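You operate a simulated robot arm through the tools that you are given. There is no shell and no other tool.

Carry out the task below with a simulated robot arm. There is one attempt and no reset: what you move stays moved.

JOB
Pull the loose wedge from slot 12, add a thin strip, refit it.
Fine: knock it home with the rubber mallet, put the mallet back; the other wedges and spares stay. Set down upright: rubber mallet.

Only the result counts: the job must be done as asked and must still hold three seconds after the hand-in. Knocking over, shifting, dropping, spilling or breaking anything else fails it.

ROBOT AND FRAMES
A 7-joint arm with a fingered hand, fixed in place. Base frame: the origin is on the floor under the middle of its stand, x ahead of it, y to its left, z up; the work surface is at about z = 0.86. Readings come in m, rad, newtons and seconds.
It reaches about 1.228 m from its shoulder. Its first joint turns from -2.007 to 2.007 rad. Payload 5 kg.
The TCP is the grasp point between the finger pads, 0.032 m short of the fingertips. In the tool frame z runs along the fingers and y along their closing line. The gripper opens to 0.16 m; its body begins 0.089 m behind the TCP. The gripper is a hand of 4 fingers: y runs from the thumb to the fingers, the wrist lies at [0, 0, -0.267] in the tool frame, and closing takes about 1.5 s.
Orientation is that of the tool frame in the base frame, as [roll, pitch, yaw] about the fixed x, y, z axes, in that order (R = Rz(yaw) Ry(pitch) Rx(roll)). With the fingers straight down and closing along the base's y, the tool's x points along the base's -x, its y along +y and its z along -z.

CONTROLS
- The arm moves only by the tool arm_command. Its argument "rows" is one flat list of numbers, 7 for each row, row after row: the shift along the tool's x, y, z in m, then the turn, a rotation vector about the tool's x, y, z in rad, then the opening, from 0 (shut) to 1 (fully open). In form: [dx, dy, dz, ax, ay, az, hand, dx, dy, dz, ax, ay, az, hand, ...]. A call has 1 to 20 rows; each row is the pose to reach, as a shift and turn from the pose commanded when the call began, along the tool's axes at that moment. A row lasts 0.2 s, in which the tool goes at most 0.05 m and 0.15 rad; a call with a longer step from one row to the next is refused whole, and so is a gripper value outside its range. Where a pose cannot be reached the arm comes as near as it can. A force on the tool above 80 N (or 10 N above the force at the start of the call, whichever is more), or a blocked arm, ends the call early, and 0.2 s more pass. Each finger travels about 0.045 m/s and halts on what it meets, pressing with about 31 N; the grip force reading is that of the motor and also rises with nothing between the fingers. The clock runs only during rows and for 0.2 s after the last one: add rows that repeat a pose to give the fingers time. It gives the time, the measured TCP pose, the force on the tool (base axes), the opening and the grip force at its end, in the units of the frame above (readings bear some noise), with the torque about the TCP (base axes, N m) and any sound that the robot's microphone picked up, and new pictures: "pictures" is both (left out), scene, wrist or none.
- Cameras (640 x 400 px; columns grow to the right, rows downward): "scene" is fixed at [0.0417, 0.4926, 1.4836]; the picture's right is [0.08, -1.00, 0.00], its down [-0.68, -0.06, -0.73] and it looks along [0.73, 0.06, -0.68] (base axes); focal length 216 px, centre (320, 200). "wrist" rides on the gripper at [0.08, -0.004, -0.114] in the tool frame; the picture's right is [0.05, 1.00, 0.00], its down [-0.82, 0.04, -0.58] and it looks along [-0.58, 0.03, 0.82] (tool axes); focal length 265 px, centre (320, 200). There is no depth. A picture from a camera that has moved, and an enlarged one, comes with that camera's place and axes in the base frame and with its lens. The place of the scene camera against the robot may be out by one fixed shift of up to 0.018 m in any direction.
- raise_lower(by): slides the trunk up (or, below 0, down) by that many m; the arm rides with it, the base frame stays. It gives what a move gives, with no picture.
- set_grasp(shape): the hand has 4 fingers and takes this shape, open, in about a second: jaw (thumb against the fingers, like two jaws); tri (thumb and two fingers); tip (a fingertip pinch); poke (one finger out to press); point (the index stretched); flat (the hand flat); cup (the hand cupped); fist (a fist). The gripper value then closes the fingers along that shape, each until it touches; the sizes above hold for jaw. It gives what a move gives, with no picture.
- zoom(camera, box): a new picture of the part [left, top, right, bottom] of that camera's present view, enlarged. It takes no simulated time.
- finish_job(): hands the job in; it is judged then, once.

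Places have to be worked out from the pictures, the camera data and where the tool is seen. Open the gripper and draw the arm clear of the work before you hand the job in, unless the task says otherwise.

The tools are called after ">>>" as a command line: name --argument value ..., lists and objects as JSON in quotes. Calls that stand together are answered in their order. arm_command: Moves the arm, as the interface text tells. Its arguments: {"type":"object","properties":{"rows":{"type":"array"},"pictures":{"type":"string","enum":["both","scene","wrist","none"]}},"required":["rows"]} The other tools are called the same way: raise_lower (by) moves the trunk up or down; set_grasp (shape) gives the hand a shape; zoom (camera, box) takes an enlarged picture of a part of a camera's view; finish_job () hands the job in.

At the start:

```text
time_s: 0.0
eef_pos: [0.6118, 0.4091, 1.3082]
tool_rot: [-3.14, 0.001, -3.141]
wrist_force: [0.1, 0.2, 0.3]
moment: [0.0, 0.0, -0.01]
opening: 0.16
grip_force: 0.1
shape: jaw
trunk travel left (down, up): [-0.65, 0.34]
```

scene: 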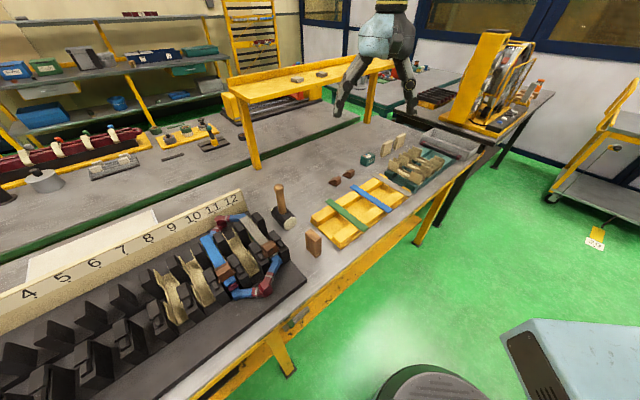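
wrist: 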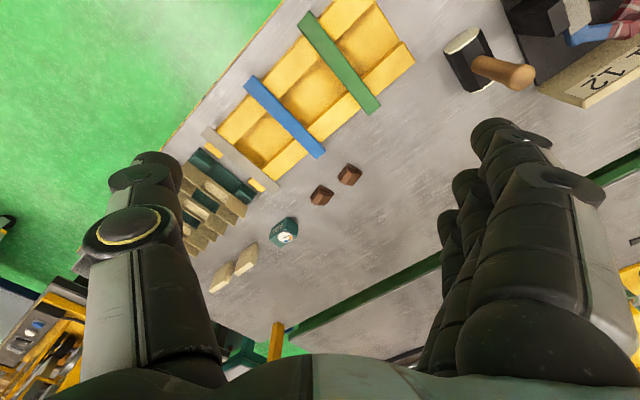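

I'll begin by looking closely at the stator block, slot 12, the mallet and the tray areas before moving anything.

>>> zoom --camera "scene" --box '[140, 180, 300, 310]'

>>> zoom --camera "scene" --box '[260, 120, 480, 260]'

>>> zoom --camera "wrist" --box '[180, 0, 640, 290]'

```text
3.08 times, centred on (220, 245) of scene
camera zoom: at [0.0417, 0.4926, 1.4836], right [0.08, -1.0, 0.0], down [-0.68, -0.06, -0.73], along [0.73, 0.06, -0.68], focal length 664 px, centre (628, 62)
```

zoom: 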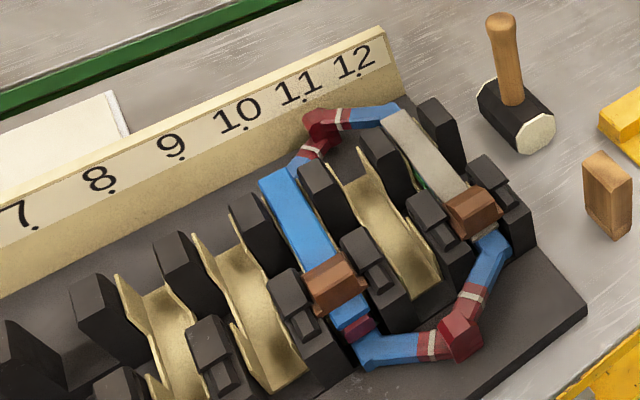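

```text
2.86 times, centred on (370, 190) of scene
camera zoom: at [0.0417, 0.4926, 1.4836], right [0.08, -1.0, 0.0], down [-0.68, -0.06, -0.73], along [0.73, 0.06, -0.68], focal length 616 px, centre (177, 229)
```

zoom: 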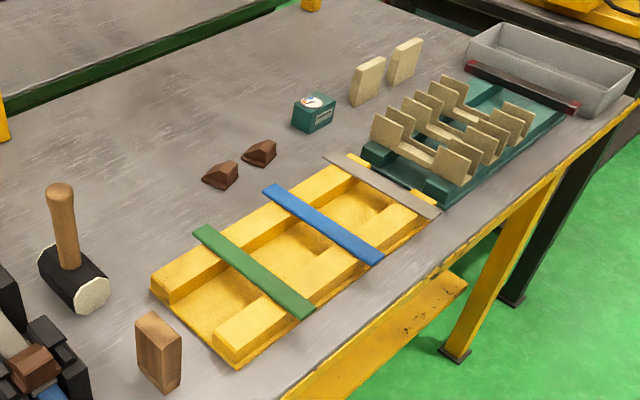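

```text
1.38 times, centred on (410, 145) of wrist
camera zoom: at [0.5313, 0.4064, 1.422], right [-0.05, 1.0, 0.0], down [0.82, 0.04, 0.58], along [0.58, 0.03, -0.82], focal length 366 px, centre (196, 276)
```

zoom: 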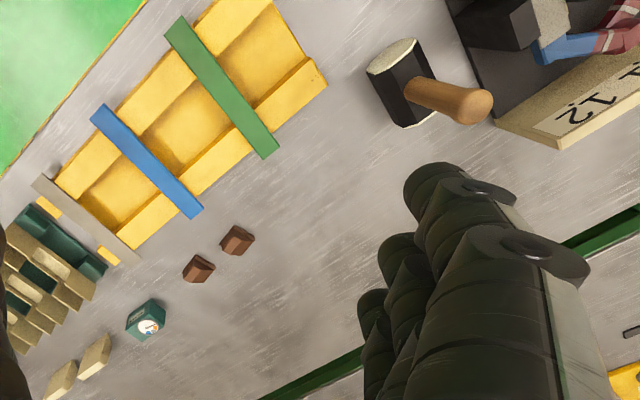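

Let me look even closer at slot 12, slot 10 and the strips.

>>> zoom --camera "scene" --box '[220, 200, 300, 250]'

>>> zoom --camera "scene" --box '[195, 220, 275, 270]'

>>> zoom --camera "scene" --box '[310, 165, 430, 250]'

>>> zoom --camera "scene" --box '[0, 100, 240, 250]'

```text
8.00 times, centred on (260, 225) of scene
camera zoom: at [0.0417, 0.4926, 1.4836], right [0.08, -1.0, 0.0], down [-0.68, -0.06, -0.73], along [0.73, 0.06, -0.68], focal length 1726 px, centre (800, 0)
```

zoom: 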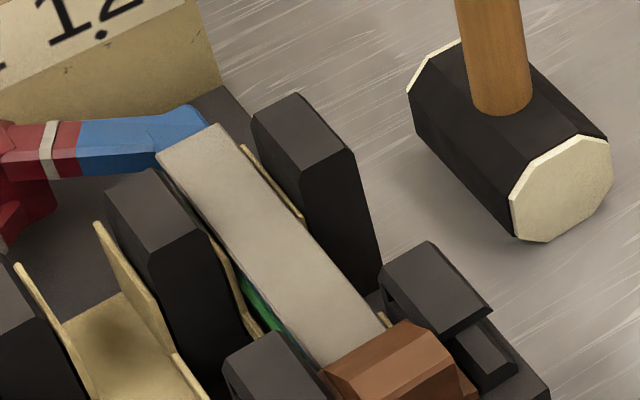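

```text
8.00 times, centred on (235, 245) of scene
camera zoom: at [0.0417, 0.4926, 1.4836], right [0.08, -1.0, 0.0], down [-0.68, -0.06, -0.73], along [0.73, 0.06, -0.68], focal length 1726 px, centre (1000, -160)
```

zoom: 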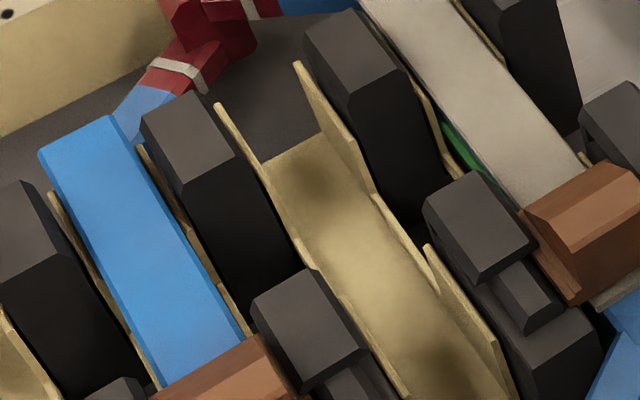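

```text
4.71 times, centred on (370, 208) of scene
camera zoom: at [0.0417, 0.4926, 1.4836], right [0.08, -1.0, 0.0], down [-0.68, -0.06, -0.73], along [0.73, 0.06, -0.68], focal length 1016 px, centre (85, 165)
```

zoom: 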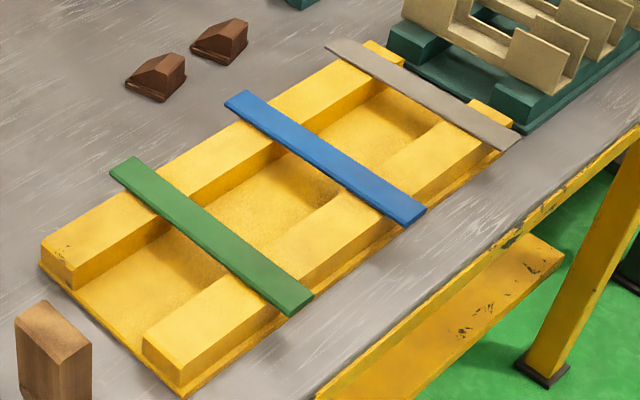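

```text
2.67 times, centred on (120, 175) of scene
camera zoom: at [0.0417, 0.4926, 1.4836], right [0.08, -1.0, 0.0], down [-0.68, -0.06, -0.73], along [0.73, 0.06, -0.68], focal length 575 px, centre (853, 267)
```

zoom: 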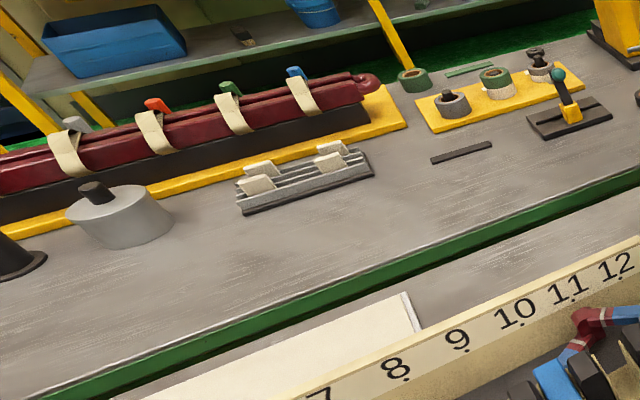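

The workpieces are all at about 45° to the base frame. Slot 12's wedge is near (0.39, 0.67, 0.95), with the slot axis along (+x,+y). I'll turn the hand 45° and hover over slot 12 for a close wrist view.

>>> arm_command --rows '[0.0278, 0.0256, 0.0178, 0, 0, -0.0873, 1, 0.0556, 0.0511, 0.0356, 0, 0, -0.1745, 1, 0.0833, 0.0767, 0.0533, 0, 0, -0.2618, 1, 0.1111, 0.1022, 0.0711, 0, 0, -0.3491, 1, 0.1389, 0.1278, 0.0889, 0, 0, -0.4363, 1, 0.1667, 0.1533, 0.1067, 0, 0, -0.5236, 1, 0.1944, 0.1789, 0.1244, 0, 0, -0.6109, 1, 0.2222, 0.2044, 0.1422, 0, 0, -0.6981, 1, 0.25, 0.23, 0.16, 0, 0, -0.7854, 1, 0.25, 0.23, 0.16, 0, 0, -0.7854, 1]' --pictures "both"

```text
time_s: 2.2
eef_pos: [0.364, 0.6404, 1.1493]
tool_rot: [3.141, 0.0, -2.356]
wrist_force: [-0.1, 0.3, 0.3]
moment: [0.0, -0.02, -0.02]
opening: 0.1599
grip_force: 0.0
shape: jaw
trunk travel left (down, up): [-0.65, 0.34]
camera wrist: at [0.3088, 0.5808, 1.2624], right [-0.74, 0.67, 0.0], down [0.55, 0.61, 0.58], along [0.39, 0.43, -0.82], focal length 265 px, centre (320, 200)
```

scene: 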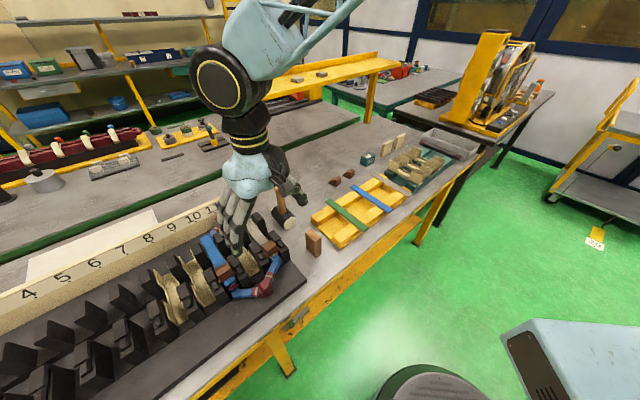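
wrist: 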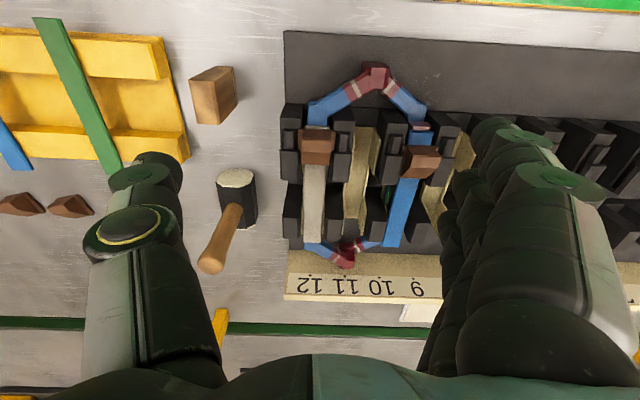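

The wrist view shows slot 12 well now; I'll enlarge it.

>>> zoom --camera "wrist" --box '[270, 80, 450, 270]'

>>> zoom --camera "wrist" --box '[0, 0, 270, 290]'

>>> zoom --camera "wrist" --box '[290, 95, 370, 165]'

```text
2.11 times, centred on (360, 175) of wrist
camera zoom: at [0.3088, 0.5808, 1.2624], right [-0.74, 0.67, 0.0], down [0.55, 0.61, 0.58], along [0.39, 0.43, -0.82], focal length 559 px, centre (236, 253)
```

zoom: 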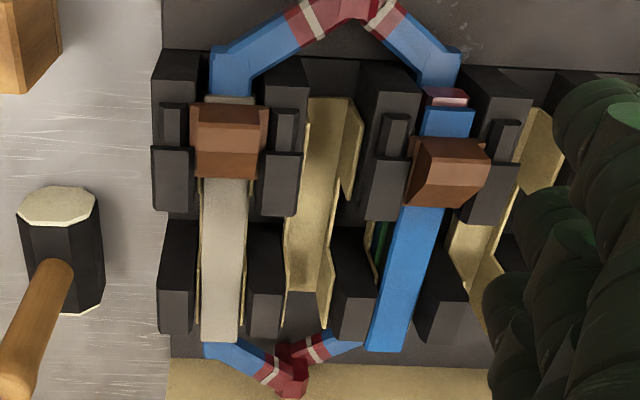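

```text
1.38 times, centred on (135, 145) of wrist
camera zoom: at [0.3088, 0.5808, 1.2624], right [-0.74, 0.67, 0.0], down [0.55, 0.61, 0.58], along [0.39, 0.43, -0.82], focal length 366 px, centre (575, 276)
```

zoom: 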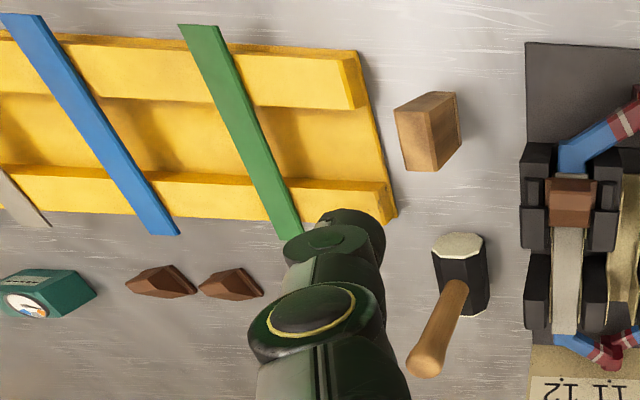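

```text
5.71 times, centred on (330, 130) of wrist
camera zoom: at [0.3088, 0.5808, 1.2624], right [-0.74, 0.67, 0.0], down [0.55, 0.61, 0.58], along [0.39, 0.43, -0.82], focal length 1517 px, centre (263, 600)
```

zoom: 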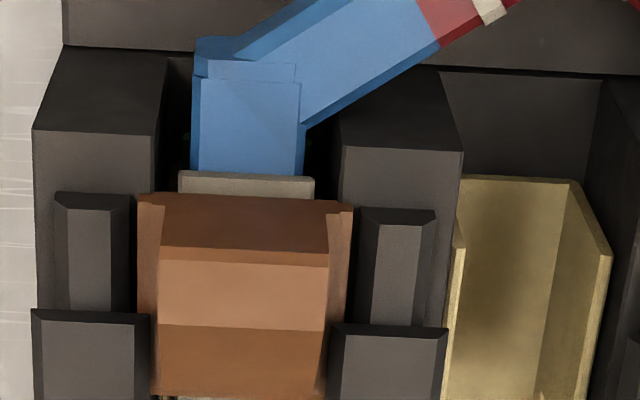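

The wedge in slot 12 sticks out about 1.5 cm more than the seated wedge in slot 10. Now I'll compare strip thicknesses on the rack.

>>> zoom --camera "scene" --box '[360, 210, 400, 235]'

>>> zoom --camera "scene" --box '[385, 190, 425, 215]'

>>> zoom --camera "scene" --box '[400, 175, 440, 200]'

```text
16.00 times, centred on (380, 222) of scene
camera zoom: at [0.0417, 0.4926, 1.4836], right [0.08, -1.0, 0.0], down [-0.68, -0.06, -0.73], along [0.73, 0.06, -0.68], focal length 3453 px, centre (-640, -160)
```

zoom: 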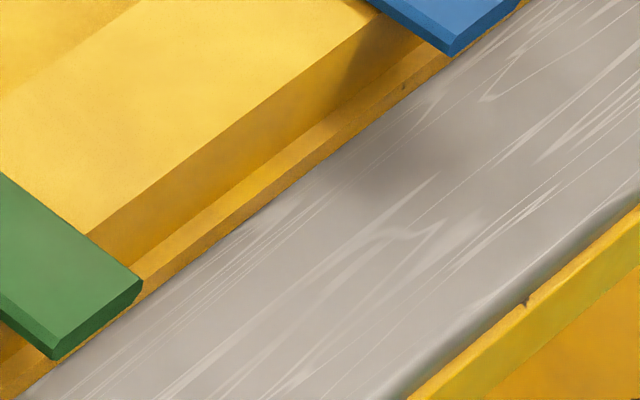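

```text
16.00 times, centred on (405, 202) of scene
camera zoom: at [0.0417, 0.4926, 1.4836], right [0.08, -1.0, 0.0], down [-0.68, -0.06, -0.73], along [0.73, 0.06, -0.68], focal length 3453 px, centre (-1040, 160)
```

zoom: 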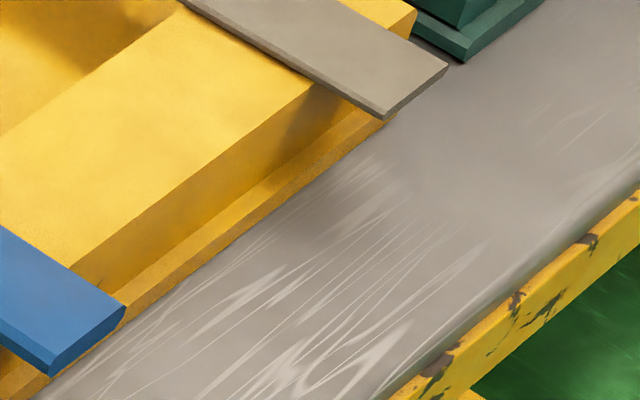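

```text
16.00 times, centred on (420, 188) of scene
camera zoom: at [0.0417, 0.4926, 1.4836], right [0.08, -1.0, 0.0], down [-0.68, -0.06, -0.73], along [0.73, 0.06, -0.68], focal length 3453 px, centre (-1280, 400)
```

zoom: 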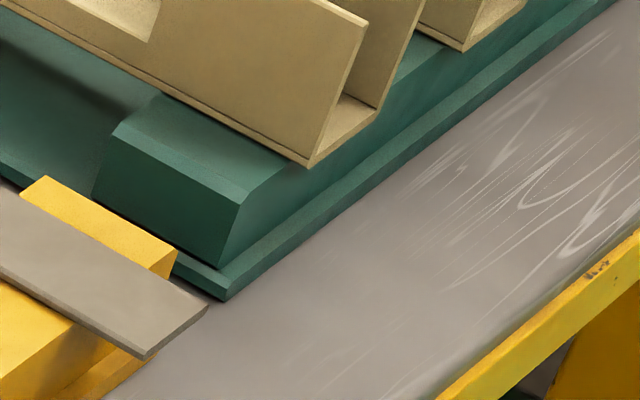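

The grey strip looks thinnest, with green and blue thicker, but I want to confirm it edge-on. I'll move to the front of the rack with the hand tilted 30° so the wrist camera sees the strips' end faces.

>>> arm_command --rows '[0.0178, -0.037, 0.0, 0, -0.0436, 0, 1, 0.0356, -0.0741, 0.0, 0, -0.0872, 0, 1, 0.0535, -0.1111, 0.0201, 0, -0.1309, 0, 1, 0.0713, -0.1481, 0.0402, 0, -0.1745, 0, 1, 0.0891, -0.1851, 0.0603, 0, -0.2182, 0, 1, 0.1069, -0.2222, 0.0804, 0, -0.2618, 0, 1, 0.1247, -0.2592, 0.1005, 0, -0.3054, 0, 1, 0.1425, -0.2962, 0.1206, 0, -0.3491, 0, 1, 0.1604, -0.3332, 0.1407, 0, -0.3927, 0, 1, 0.1782, -0.3703, 0.1608, 0, -0.4363, 0, 1, 0.196, -0.4073, 0.1709, 0, -0.48, 0, 1, 0.2138, -0.4443, 0.181, 0, -0.5236, 0, 1, 0.2138, -0.4443, 0.181, 0, -0.5236, 0, 1]' --pictures "both"

```text
time_s: 5.0
eef_pos: [0.5238, 0.174, 0.9683]
tool_rot: [-3.14, 0.524, -2.353]
wrist_force: [-0.2, 0.2, 0.4]
moment: [-0.02, -0.04, -0.01]
opening: 0.1597
grip_force: 0.0
shape: jaw
trunk travel left (down, up): [-0.65, 0.34]
camera wrist: at [0.4377, 0.0826, 1.0261], right [-0.74, 0.67, -0.03], down [0.26, 0.33, 0.91], along [0.62, 0.66, -0.42], focal length 265 px, centre (320, 200)
```

scene: 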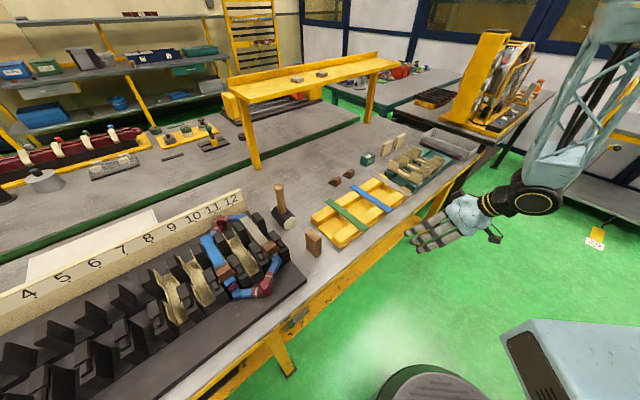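
wrist: 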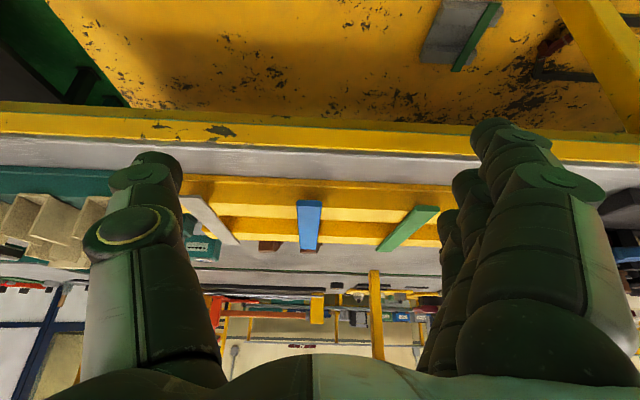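

>>> zoom --camera "wrist" --box '[170, 180, 270, 250]'

>>> zoom --camera "wrist" --box '[275, 180, 445, 260]'

>>> zoom --camera "wrist" --box '[420, 0, 560, 90]'

```text
5.71 times, centred on (220, 215) of wrist
camera zoom: at [0.4377, 0.0826, 1.0261], right [-0.74, 0.67, -0.03], down [0.26, 0.33, 0.91], along [0.62, 0.66, -0.42], focal length 1517 px, centre (891, 114)
```

zoom: 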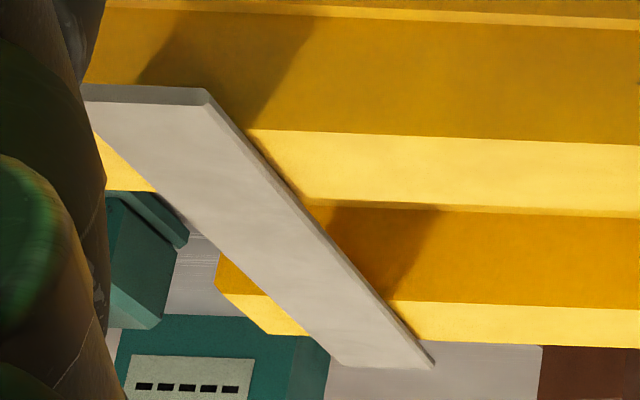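

```text
3.76 times, centred on (360, 220) of wrist
camera zoom: at [0.4377, 0.0826, 1.0261], right [-0.74, 0.67, -0.03], down [0.26, 0.33, 0.91], along [0.62, 0.66, -0.42], focal length 999 px, centre (169, 125)
```

zoom: 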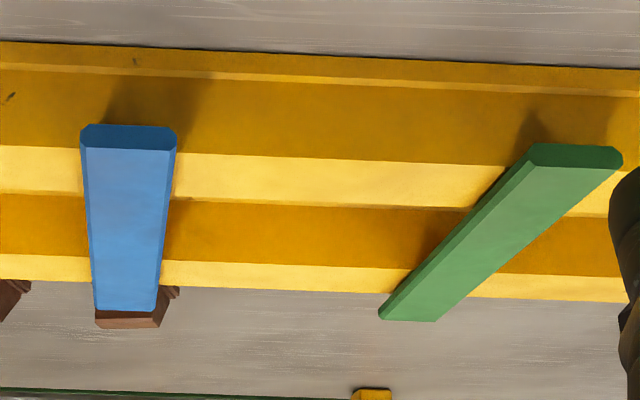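

```text
4.44 times, centred on (490, 45) of wrist
camera zoom: at [0.4377, 0.0826, 1.0261], right [-0.74, 0.67, -0.03], down [0.26, 0.33, 0.91], along [0.62, 0.66, -0.42], focal length 1180 px, centre (-436, 889)
```

zoom: 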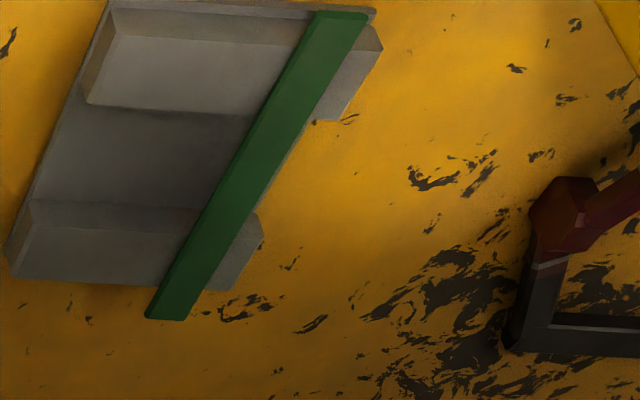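

End-on, the grey strip is about 3–4 mm thick while blue and green are about 8 mm, so grey is the thin strip. Next I'll view slot 12's near end from a low angle to understand the wedge and the tooth caps.

>>> arm_command --rows '[-0.015, 0, -0.026, 0, 0, 0, 1, -0.03, 0, -0.052, 0, 0, 0, 1, -0.0395, 0.0446, -0.0465, 0, 0, 0, 1, -0.0491, 0.0891, -0.041, 0, 0, 0, 1, -0.0586, 0.1337, -0.0355, 0, 0, 0, 1, -0.0681, 0.1782, -0.03, 0, 0, 0, 1, -0.0777, 0.2228, -0.0245, 0, 0, 0, 1, -0.0872, 0.2673, -0.019, 0, 0, 0, 1, -0.0967, 0.3119, -0.0135, 0, 0, 0, 1, -0.1062, 0.3564, -0.008, 0, 0, 0, 1, -0.1158, 0.401, -0.0025, 0, 0, 0, 1, -0.1253, 0.4455, 0.003, 0, 0, 0, 1, -0.1253, 0.4455, 0.003, 0, 0, 0, 1]' --pictures "both"

```text
time_s: 7.8
eef_pos: [0.2876, 0.5672, 1.0274]
tool_rot: [-3.14, 0.524, -2.357]
wrist_force: [-0.4, 0.5, 1.0]
moment: [0.01, -0.01, -0.01]
opening: 0.16
grip_force: 0.0
shape: jaw
trunk travel left (down, up): [-0.65, 0.34]
camera wrist: at [0.2007, 0.4751, 1.0859], right [-0.74, 0.68, -0.03], down [0.27, 0.33, 0.91], along [0.62, 0.66, -0.42], focal length 265 px, centre (320, 200)
```

scene: 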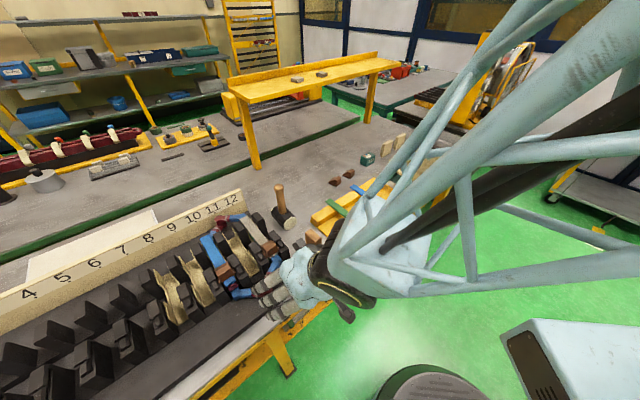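
wrist: 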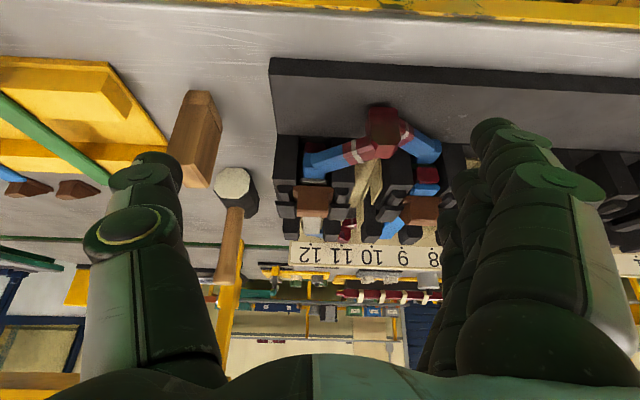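

>>> zoom --camera "wrist" --box '[260, 130, 380, 250]'

>>> zoom --camera "wrist" --box '[340, 130, 460, 250]'

>>> zoom --camera "wrist" --box '[160, 80, 280, 290]'

```text
3.33 times, centred on (320, 190) of wrist
camera zoom: at [0.2007, 0.4751, 1.0859], right [-0.74, 0.68, -0.03], down [0.27, 0.33, 0.91], along [0.62, 0.66, -0.42], focal length 885 px, centre (320, 233)
```

zoom: 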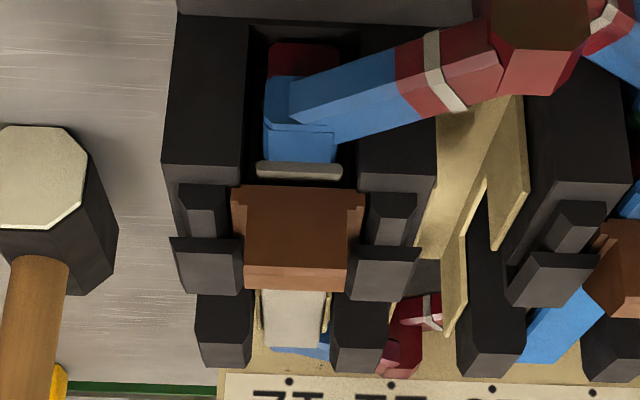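

```text
3.33 times, centred on (400, 190) of wrist
camera zoom: at [0.2007, 0.4751, 1.0859], right [-0.74, 0.68, -0.03], down [0.27, 0.33, 0.91], along [0.62, 0.66, -0.42], focal length 885 px, centre (53, 233)
```

zoom: 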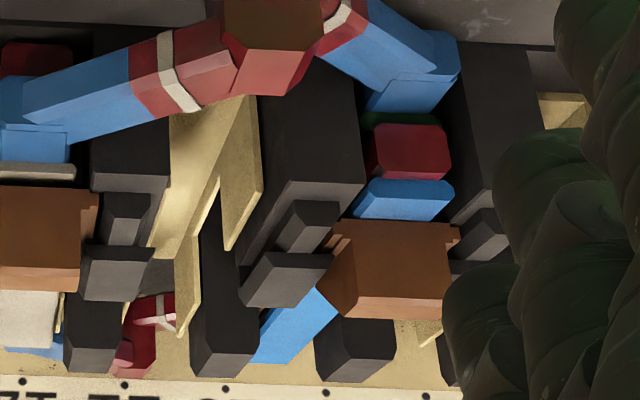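

```text
1.90 times, centred on (220, 185) of wrist
camera zoom: at [0.2007, 0.4751, 1.0859], right [-0.74, 0.68, -0.03], down [0.27, 0.33, 0.91], along [0.62, 0.66, -0.42], focal length 506 px, centre (510, 229)
```

zoom: 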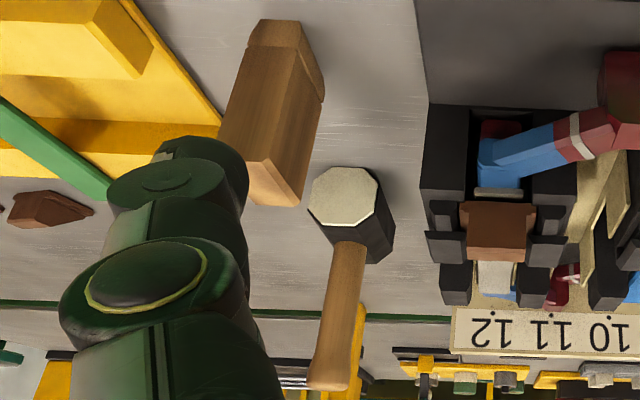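

From the two wrist views I triangulate the slot-12 wedge: front face at a=(x+y)/√2≈0.747, b=(x−y)/√2≈−0.195, bottom z≈0.943, top ≈0.973. Caps top out at ≈0.958 and start at a≈0.771, so the wedge head stands proud and its sides can be gripped. I'll check what the narrower hand shapes look like.

>>> set_grasp --shape "tip"

>>> zoom --camera "wrist" --box '[0, 0, 640, 400]'

>>> zoom --camera "scene" --box '[200, 220, 400, 340]'

>>> set_grasp --shape "tri"

>>> zoom --camera "wrist" --box '[0, 0, 640, 400]'

>>> zoom --camera "scene" --box '[200, 220, 400, 340]'

```text
time_s: 8.7
eef_pos: [0.2875, 0.5662, 1.0279]
tool_rot: [-3.142, 0.524, -2.355]
wrist_force: [-0.7, 0.5, 0.7]
moment: [-0.05, -0.01, 0.03]
opening: 0.16
grip_force: 0.1
shape: tip
trunk travel left (down, up): [-0.65, 0.34]
```

```text
1.00 times, centred on (320, 200) of wrist (not enlarged: the box is as wide or as high as the picture)
camera zoom: at [0.2005, 0.4751, 1.0856], right [-0.74, 0.67, -0.03], down [0.27, 0.33, 0.91], along [0.62, 0.66, -0.42], focal length 265 px, centre (320, 200)
```

zoom: 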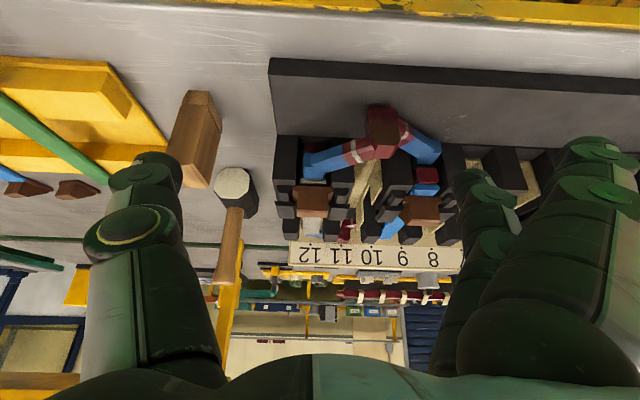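

```text
3.20 times, centred on (300, 280) of scene
camera zoom: at [0.0417, 0.4926, 1.4836], right [0.08, -1.0, 0.0], down [-0.68, -0.06, -0.73], along [0.73, 0.06, -0.68], focal length 690 px, centre (384, -56)
```

zoom: 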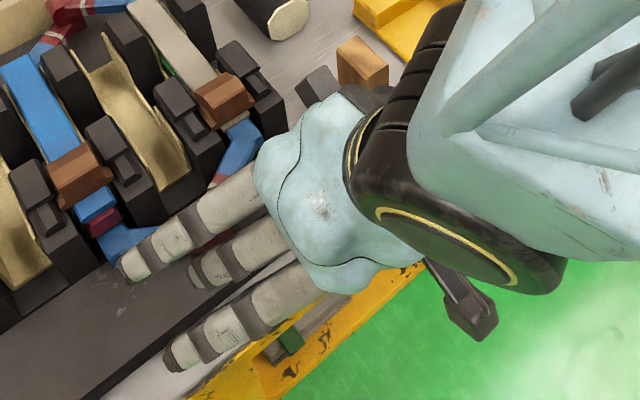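

```text
time_s: 9.6
eef_pos: [0.2873, 0.5667, 1.0275]
tool_rot: [3.141, 0.525, -2.355]
wrist_force: [0.1, -0.6, 0.2]
moment: [0.0, -0.01, -0.01]
opening: 0.1598
grip_force: 0.1
shape: tri
trunk travel left (down, up): [-0.65, 0.34]
```

```text
1.00 times, centred on (320, 200) of wrist (not enlarged: the box is as wide or as high as the picture)
camera zoom: at [0.2005, 0.4751, 1.0857], right [-0.74, 0.67, -0.03], down [0.27, 0.33, 0.91], along [0.62, 0.66, -0.42], focal length 265 px, centre (320, 200)
```

zoom: 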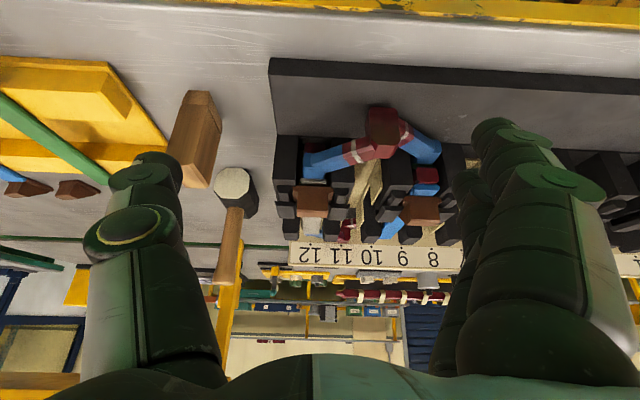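

```text
3.20 times, centred on (300, 280) of scene
camera zoom: at [0.0417, 0.4926, 1.4836], right [0.08, -1.0, 0.0], down [-0.68, -0.06, -0.73], along [0.73, 0.06, -0.68], focal length 690 px, centre (384, -56)
```

zoom: 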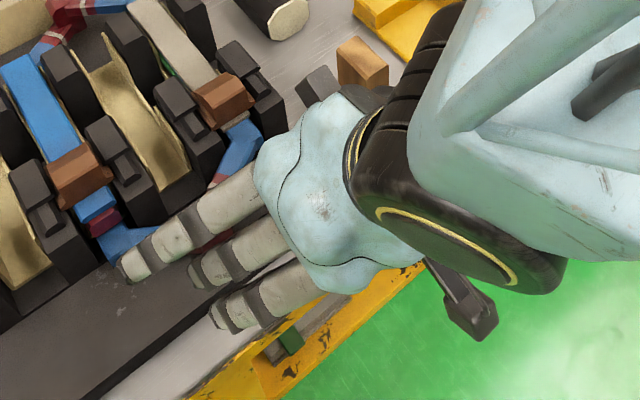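

I want to know which fingers stay active in each narrow shape, so I'll close partially in free air with "tip" and look.

>>> set_grasp --shape "tip"

>>> arm_command --rows '[0, 0, 0, 0, 0, 0, 0.25, 0, 0, 0, 0, 0, 0, 0.25, 0, 0, 0, 0, 0, 0, 0.25, 0, 0, 0, 0, 0, 0, 0.25, 0, 0, 0, 0, 0, 0, 0.25, 0, 0, 0, 0, 0, 0, 0.25, 0, 0, 0, 0, 0, 0, 0.25, 0, 0, 0, 0, 0, 0, 0.25]' --pictures "wrist"

>>> zoom --camera "scene" --box '[200, 220, 400, 340]'

```text
time_s: 10.5
eef_pos: [0.2873, 0.566, 1.0273]
tool_rot: [3.141, 0.525, -2.355]
wrist_force: [-0.8, -0.1, -1.1]
moment: [0.01, 0.02, -0.02]
opening: 0.1597
grip_force: 0.0
shape: tip
trunk travel left (down, up): [-0.65, 0.34]
```

```text
time_s: 12.3
eef_pos: [0.288, 0.5665, 1.0271]
tool_rot: [3.141, 0.524, -2.355]
wrist_force: [0.0, -0.1, 0.0]
moment: [-0.01, 0.01, -0.02]
opening: 0.0406
grip_force: 0.1
shape: tip
trunk travel left (down, up): [-0.65, 0.34]
camera wrist: at [0.2005, 0.4751, 1.0857], right [-0.74, 0.67, -0.03], down [0.27, 0.33, 0.91], along [0.62, 0.66, -0.42], focal length 265 px, centre (320, 200)
```

wrist: 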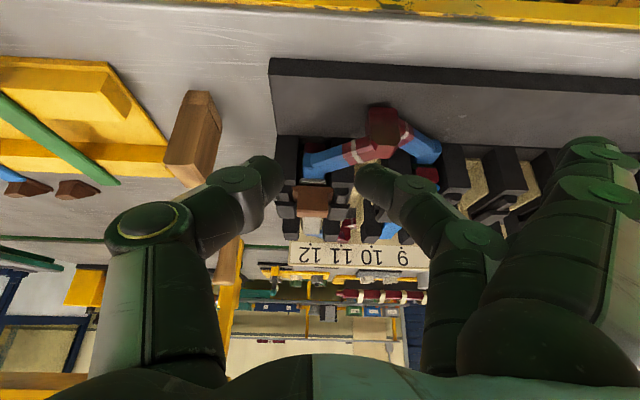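

```text
3.20 times, centred on (300, 280) of scene
camera zoom: at [0.0417, 0.4926, 1.4836], right [0.08, -1.0, 0.0], down [-0.68, -0.06, -0.73], along [0.73, 0.06, -0.68], focal length 690 px, centre (384, -56)
```

zoom: 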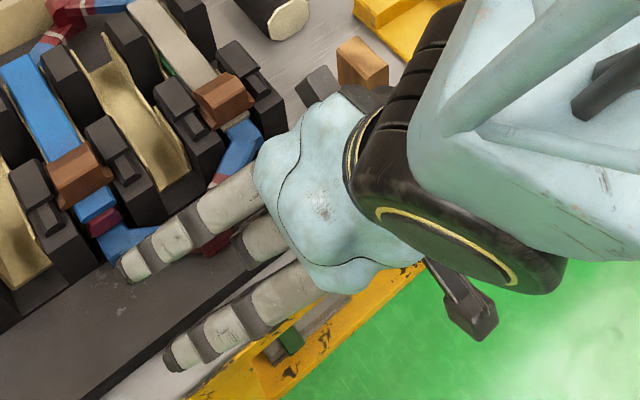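

In "tip" only the thumb and middle finger close and the outer two stay splayed, so the splayed side should face the free table (+b). I'll back up, level the hand and turn it about to put the fingers on the right side.

>>> arm_command --rows '[-0.0404, 0, -0.02, 0, 0.131, 0, 0.5, -0.0808, 0, -0.04, 0, 0.262, 0, 0.5, -0.1212, 0, -0.06, 0, 0.393, 0, 0.5, -0.1616, 0, -0.0799, 0, 0.524, 0, 0.5, -0.1616, 0, -0.0799, 0, 0.524, 0, 0.5]' --pictures "none"

>>> arm_command --rows '[0, 0, 0, 0, 0, 0.15, 0.5, 0, 0, 0, 0, 0, 0.3, 0.5, 0, 0, 0, 0, 0, 0.45, 0.5, 0, 0, 0, 0, 0, 0.6, 0.5, 0, 0, 0, 0, 0, 0.75, 0.5, 0, 0, 0, 0, 0, 0.9, 0.5, 0, 0, 0, 0, 0, 1.05, 0.5, 0, 0, 0, 0, 0, 1.2, 0.5, 0, 0, 0, 0, 0, 1.35, 0.5, 0, 0, 0, 0, 0, 1.5, 0.5, 0, 0, 0, 0, 0, 1.65, 0.5, 0, 0, 0, 0, 0, 1.8, 0.5, 0, 0, 0, 0, 0, 1.95, 0.5, 0, 0, 0, 0, 0, 2.1, 0.5, 0, 0, 0, 0, 0, 2.25, 0.5, 0, 0, 0, 0, 0, 2.4, 0.5, 0, 0, 0, 0, 0, 2.55, 0.5, 0, 0, 0, 0, 0, 2.7, 0.5, 0, 0, 0, 0, 0, 2.85, 0.5, 0, 0, 0, 0, 0, 3.0, 0.5]' --pictures "both"

```text
time_s: 13.5
eef_pos: [0.354, 0.638, 1.1792]
tool_rot: [-3.14, -0.001, -2.355]
wrist_force: [-1.4, 1.6, -0.5]
moment: [-0.05, -0.05, 0.01]
opening: 0.0797
grip_force: 0.0
shape: tip
trunk travel left (down, up): [-0.65, 0.34]
```

```text
time_s: 17.7
eef_pos: [0.3577, 0.6392, 1.1776]
tool_rot: [3.141, 0.0, 0.924]
wrist_force: [0.7, 0.1, 0.1]
moment: [0.01, -0.01, 0.0]
opening: 0.0798
grip_force: 0.1
shape: tip
trunk travel left (down, up): [-0.65, 0.34]
camera wrist: at [0.4027, 0.7059, 1.291], right [0.83, -0.56, 0.0], down [-0.46, -0.68, 0.58], along [-0.32, -0.48, -0.82], focal length 265 px, centre (320, 200)
```

scene: 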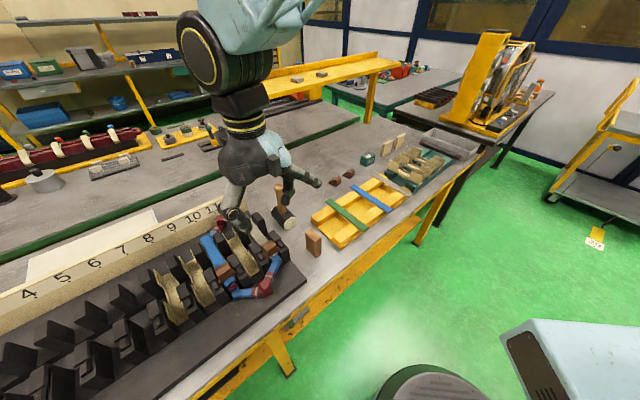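
wrist: 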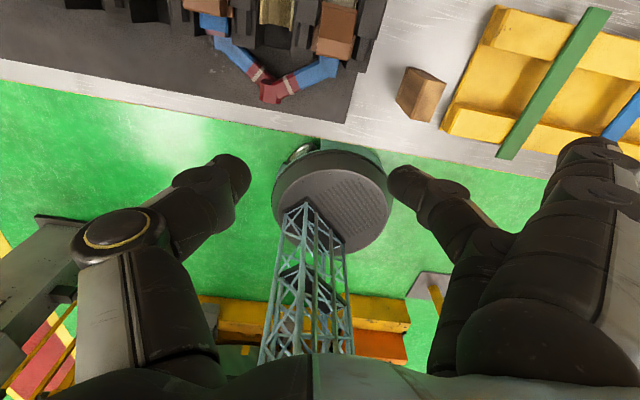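

The flip works. I'll finish the turn and hover directly over the wedge for a closer measurement from the far side.

>>> arm_command --rows '[0.0171, 0.0037, 0.0259, 0, 0, 0.0463, 0.5, 0.0341, 0.0075, 0.0517, 0, 0, 0.0927, 0.5, 0.0511, 0.0112, 0.0776, 0, 0, 0.139, 0.5, 0.0511, 0.0112, 0.0776, 0, 0, 0.139, 0.5, 0.0511, 0.0112, 0.0776, 0, 0, 0.139, 0.5]' --pictures "both"

>>> zoom --camera "wrist" --box '[240, 0, 440, 150]'

>>> zoom --camera "scene" --box '[200, 170, 340, 270]'

```text
time_s: 18.9
eef_pos: [0.3971, 0.6716, 1.1005]
tool_rot: [-3.141, 0.001, 0.787]
wrist_force: [-0.1, 1.0, 0.2]
moment: [0.0, -0.01, -0.03]
opening: 0.0795
grip_force: 0.0
shape: tip
trunk travel left (down, up): [-0.65, 0.34]
camera wrist: at [0.4507, 0.7326, 1.2129], right [0.74, -0.67, 0.0], down [-0.55, -0.61, 0.58], along [-0.39, -0.43, -0.82], focal length 265 px, centre (320, 200)
```

scene: 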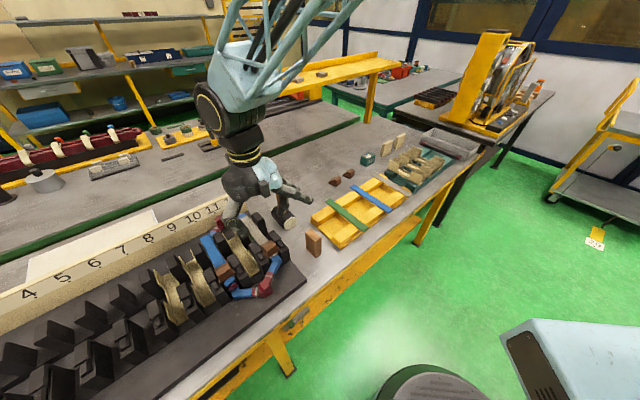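
wrist: 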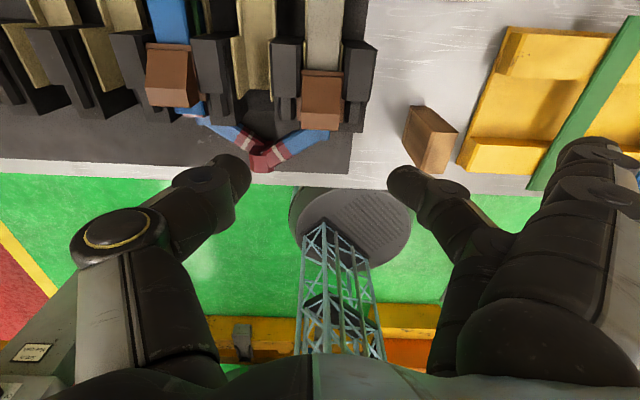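

```text
2.67 times, centred on (340, 75) of wrist
camera zoom: at [0.4507, 0.7326, 1.2129], right [0.74, -0.67, 0.0], down [-0.55, -0.61, 0.58], along [-0.39, -0.43, -0.82], focal length 708 px, centre (267, 533)
```

zoom: 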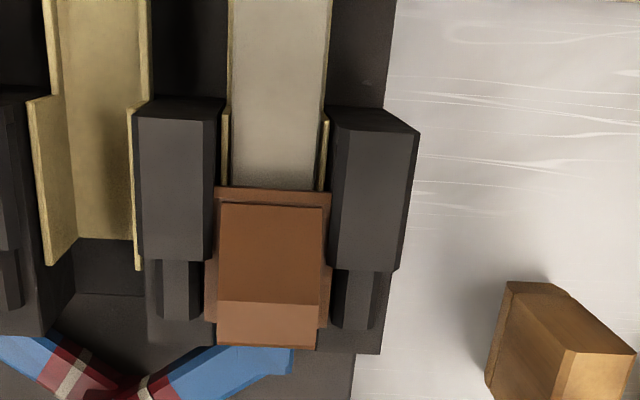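

```text
4.00 times, centred on (270, 220) of scene
camera zoom: at [0.0417, 0.4926, 1.4836], right [0.08, -1.0, 0.0], down [-0.68, -0.06, -0.73], along [0.73, 0.06, -0.68], focal length 863 px, centre (520, 120)
```

zoom: 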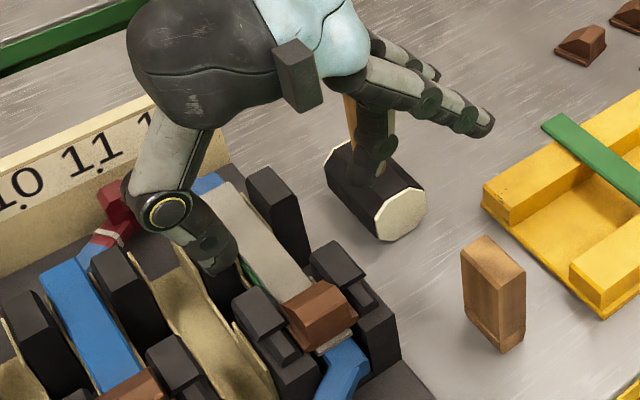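

The hand is centred over the wedge (a≈0.756, b≈−0.194); the wedge body is about 35 mm wide. I'll lower straight down to just above the cap height with the pinch open at 0.08 and check before closing.

>>> arm_command --rows '[0, 0, 0.03, 0, 0, 0, 0.5, 0, 0, 0.06, 0, 0, 0, 0.5, 0.0005, 0, 0.08, 0, 0, 0, 0.5, 0.001, 0.0, 0.095, 0, 0, 0, 0.5, 0.001, 0.0, 0.105, 0, 0, 0, 0.5, 0.001, 0.0, 0.105, 0, 0, 0, 0.5]' --pictures "both"

>>> zoom --camera "scene" --box '[190, 180, 350, 280]'

>>> zoom --camera "wrist" --box '[220, 60, 440, 200]'

```text
time_s: 20.3
eef_pos: [0.3993, 0.6729, 0.9951]
tool_rot: [-3.141, 0.0, 0.789]
wrist_force: [-0.7, -1.5, -0.4]
moment: [-0.01, -0.03, -0.03]
opening: 0.0798
grip_force: 0.0
shape: tip
trunk travel left (down, up): [-0.65, 0.34]
camera wrist: at [0.4519, 0.7337, 1.1085], right [0.74, -0.67, 0.0], down [-0.55, -0.61, 0.58], along [-0.39, -0.43, -0.82], focal length 265 px, centre (320, 200)
```

scene: 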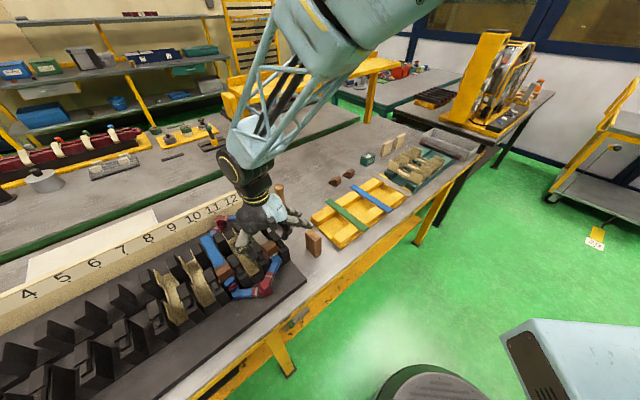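
wrist: 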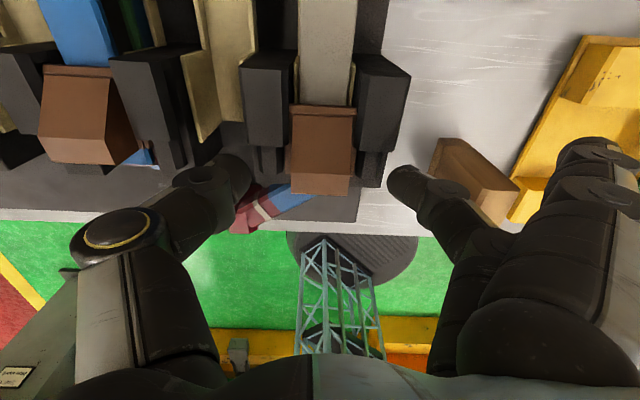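

```text
4.00 times, centred on (270, 230) of scene
camera zoom: at [0.0417, 0.4926, 1.4836], right [0.08, -1.0, 0.0], down [-0.68, -0.06, -0.73], along [0.73, 0.06, -0.68], focal length 863 px, centre (520, 80)
```

zoom: 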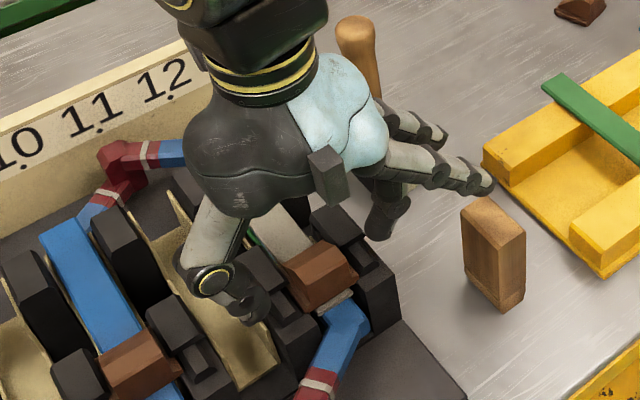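

```text
2.86 times, centred on (330, 130) of wrist
camera zoom: at [0.4519, 0.7337, 1.1085], right [0.74, -0.67, 0.0], down [-0.55, -0.61, 0.58], along [-0.39, -0.43, -0.82], focal length 758 px, centre (291, 400)
```

zoom: 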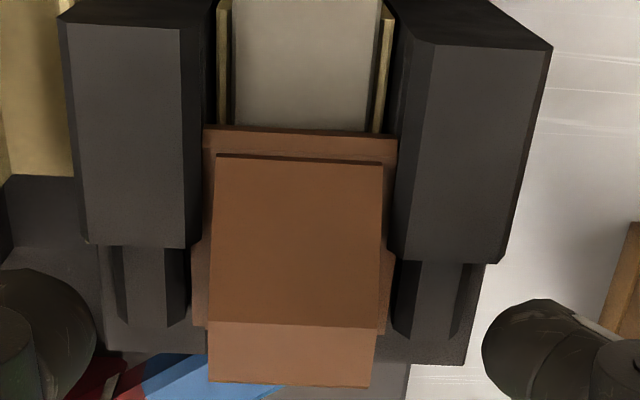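

The pinch straddles the wedge head nicely. I'll lower about 6 mm more, shift 4 mm toward the front so the fingertips stay clear of the caps, and then close.

>>> arm_command --rows '[-0.004, 0, 0.003, 0, 0, 0, 0.5, -0.004, 0, 0.0065, 0, 0, 0, 0.5, -0.004, 0, 0.0065, 0, 0, 0, 0.5]' --pictures "none"

>>> arm_command --rows '[0, 0, 0, 0, 0, 0, 0.35, 0, 0, 0, 0, 0, 0, 0.25, 0, 0, 0, 0, 0, 0, 0.15, 0, 0, 0, 0, 0, 0, 0.05, 0, 0, 0, 0, 0, 0, 0, 0, 0, 0, 0, 0, 0, 0, 0, 0, 0, 0, 0, 0, 0]' --pictures "both"

>>> zoom --camera "scene" --box '[190, 180, 350, 280]'

>>> zoom --camera "wrist" --box '[220, 60, 440, 200]'

```text
time_s: 21.1
eef_pos: [0.3957, 0.6697, 0.9886]
tool_rot: [3.141, 0.001, 0.788]
wrist_force: [-0.5, 0.6, 0.6]
moment: [0.02, -0.02, -0.03]
opening: 0.0797
grip_force: 0.0
shape: tip
trunk travel left (down, up): [-0.65, 0.34]
```

```text
time_s: 22.7
eef_pos: [0.3964, 0.6699, 0.9895]
tool_rot: [-3.141, 0.0, 0.789]
wrist_force: [-0.2, -0.8, -0.8]
moment: [0.04, -0.03, 0.01]
opening: 0.0281
grip_force: 25.4
shape: tip
trunk travel left (down, up): [-0.65, 0.34]
camera wrist: at [0.4493, 0.7308, 1.1019], right [0.74, -0.67, 0.0], down [-0.55, -0.61, 0.58], along [-0.39, -0.43, -0.82], focal length 265 px, centre (320, 200)
```

scene: 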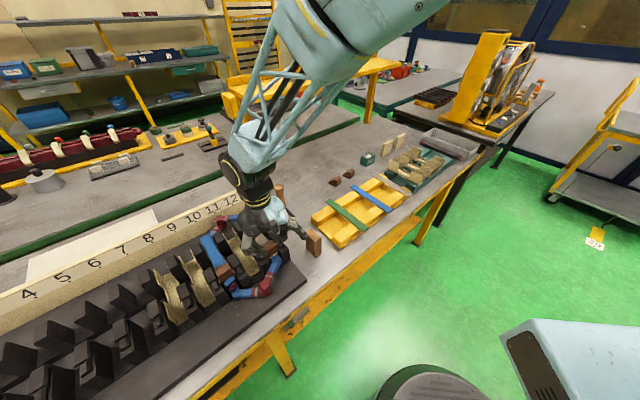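
wrist: 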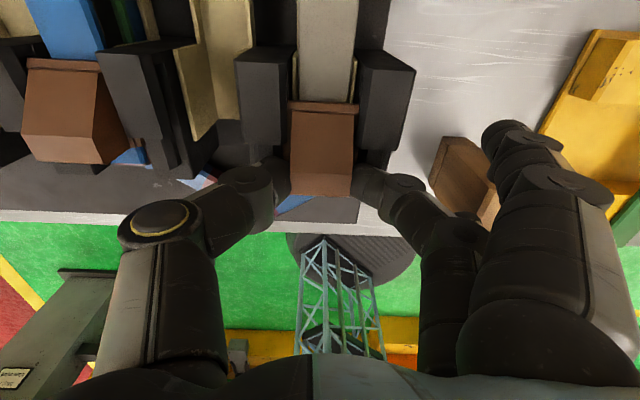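

```text
4.00 times, centred on (270, 230) of scene
camera zoom: at [0.0417, 0.4926, 1.4836], right [0.08, -1.0, 0.0], down [-0.68, -0.06, -0.73], along [0.73, 0.06, -0.68], focal length 863 px, centre (520, 80)
```

zoom: 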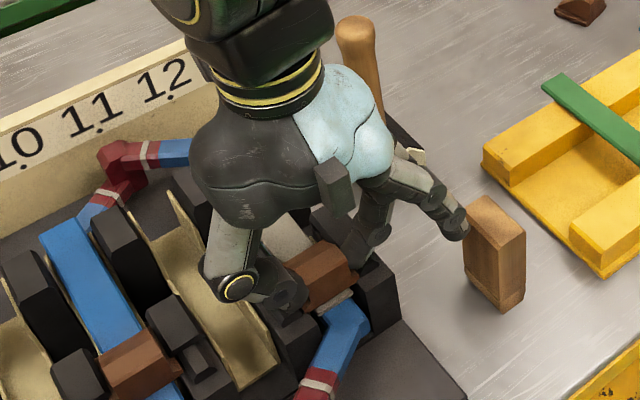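

```text
2.86 times, centred on (330, 130) of wrist
camera zoom: at [0.4493, 0.7308, 1.1019], right [0.74, -0.67, 0.0], down [-0.55, -0.61, 0.58], along [-0.39, -0.43, -0.82], focal length 758 px, centre (291, 400)
```

zoom: 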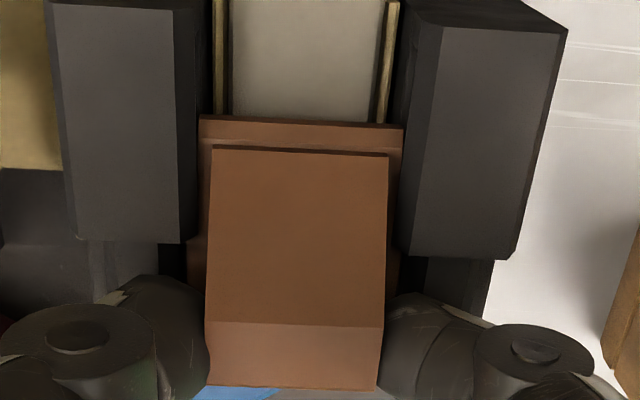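

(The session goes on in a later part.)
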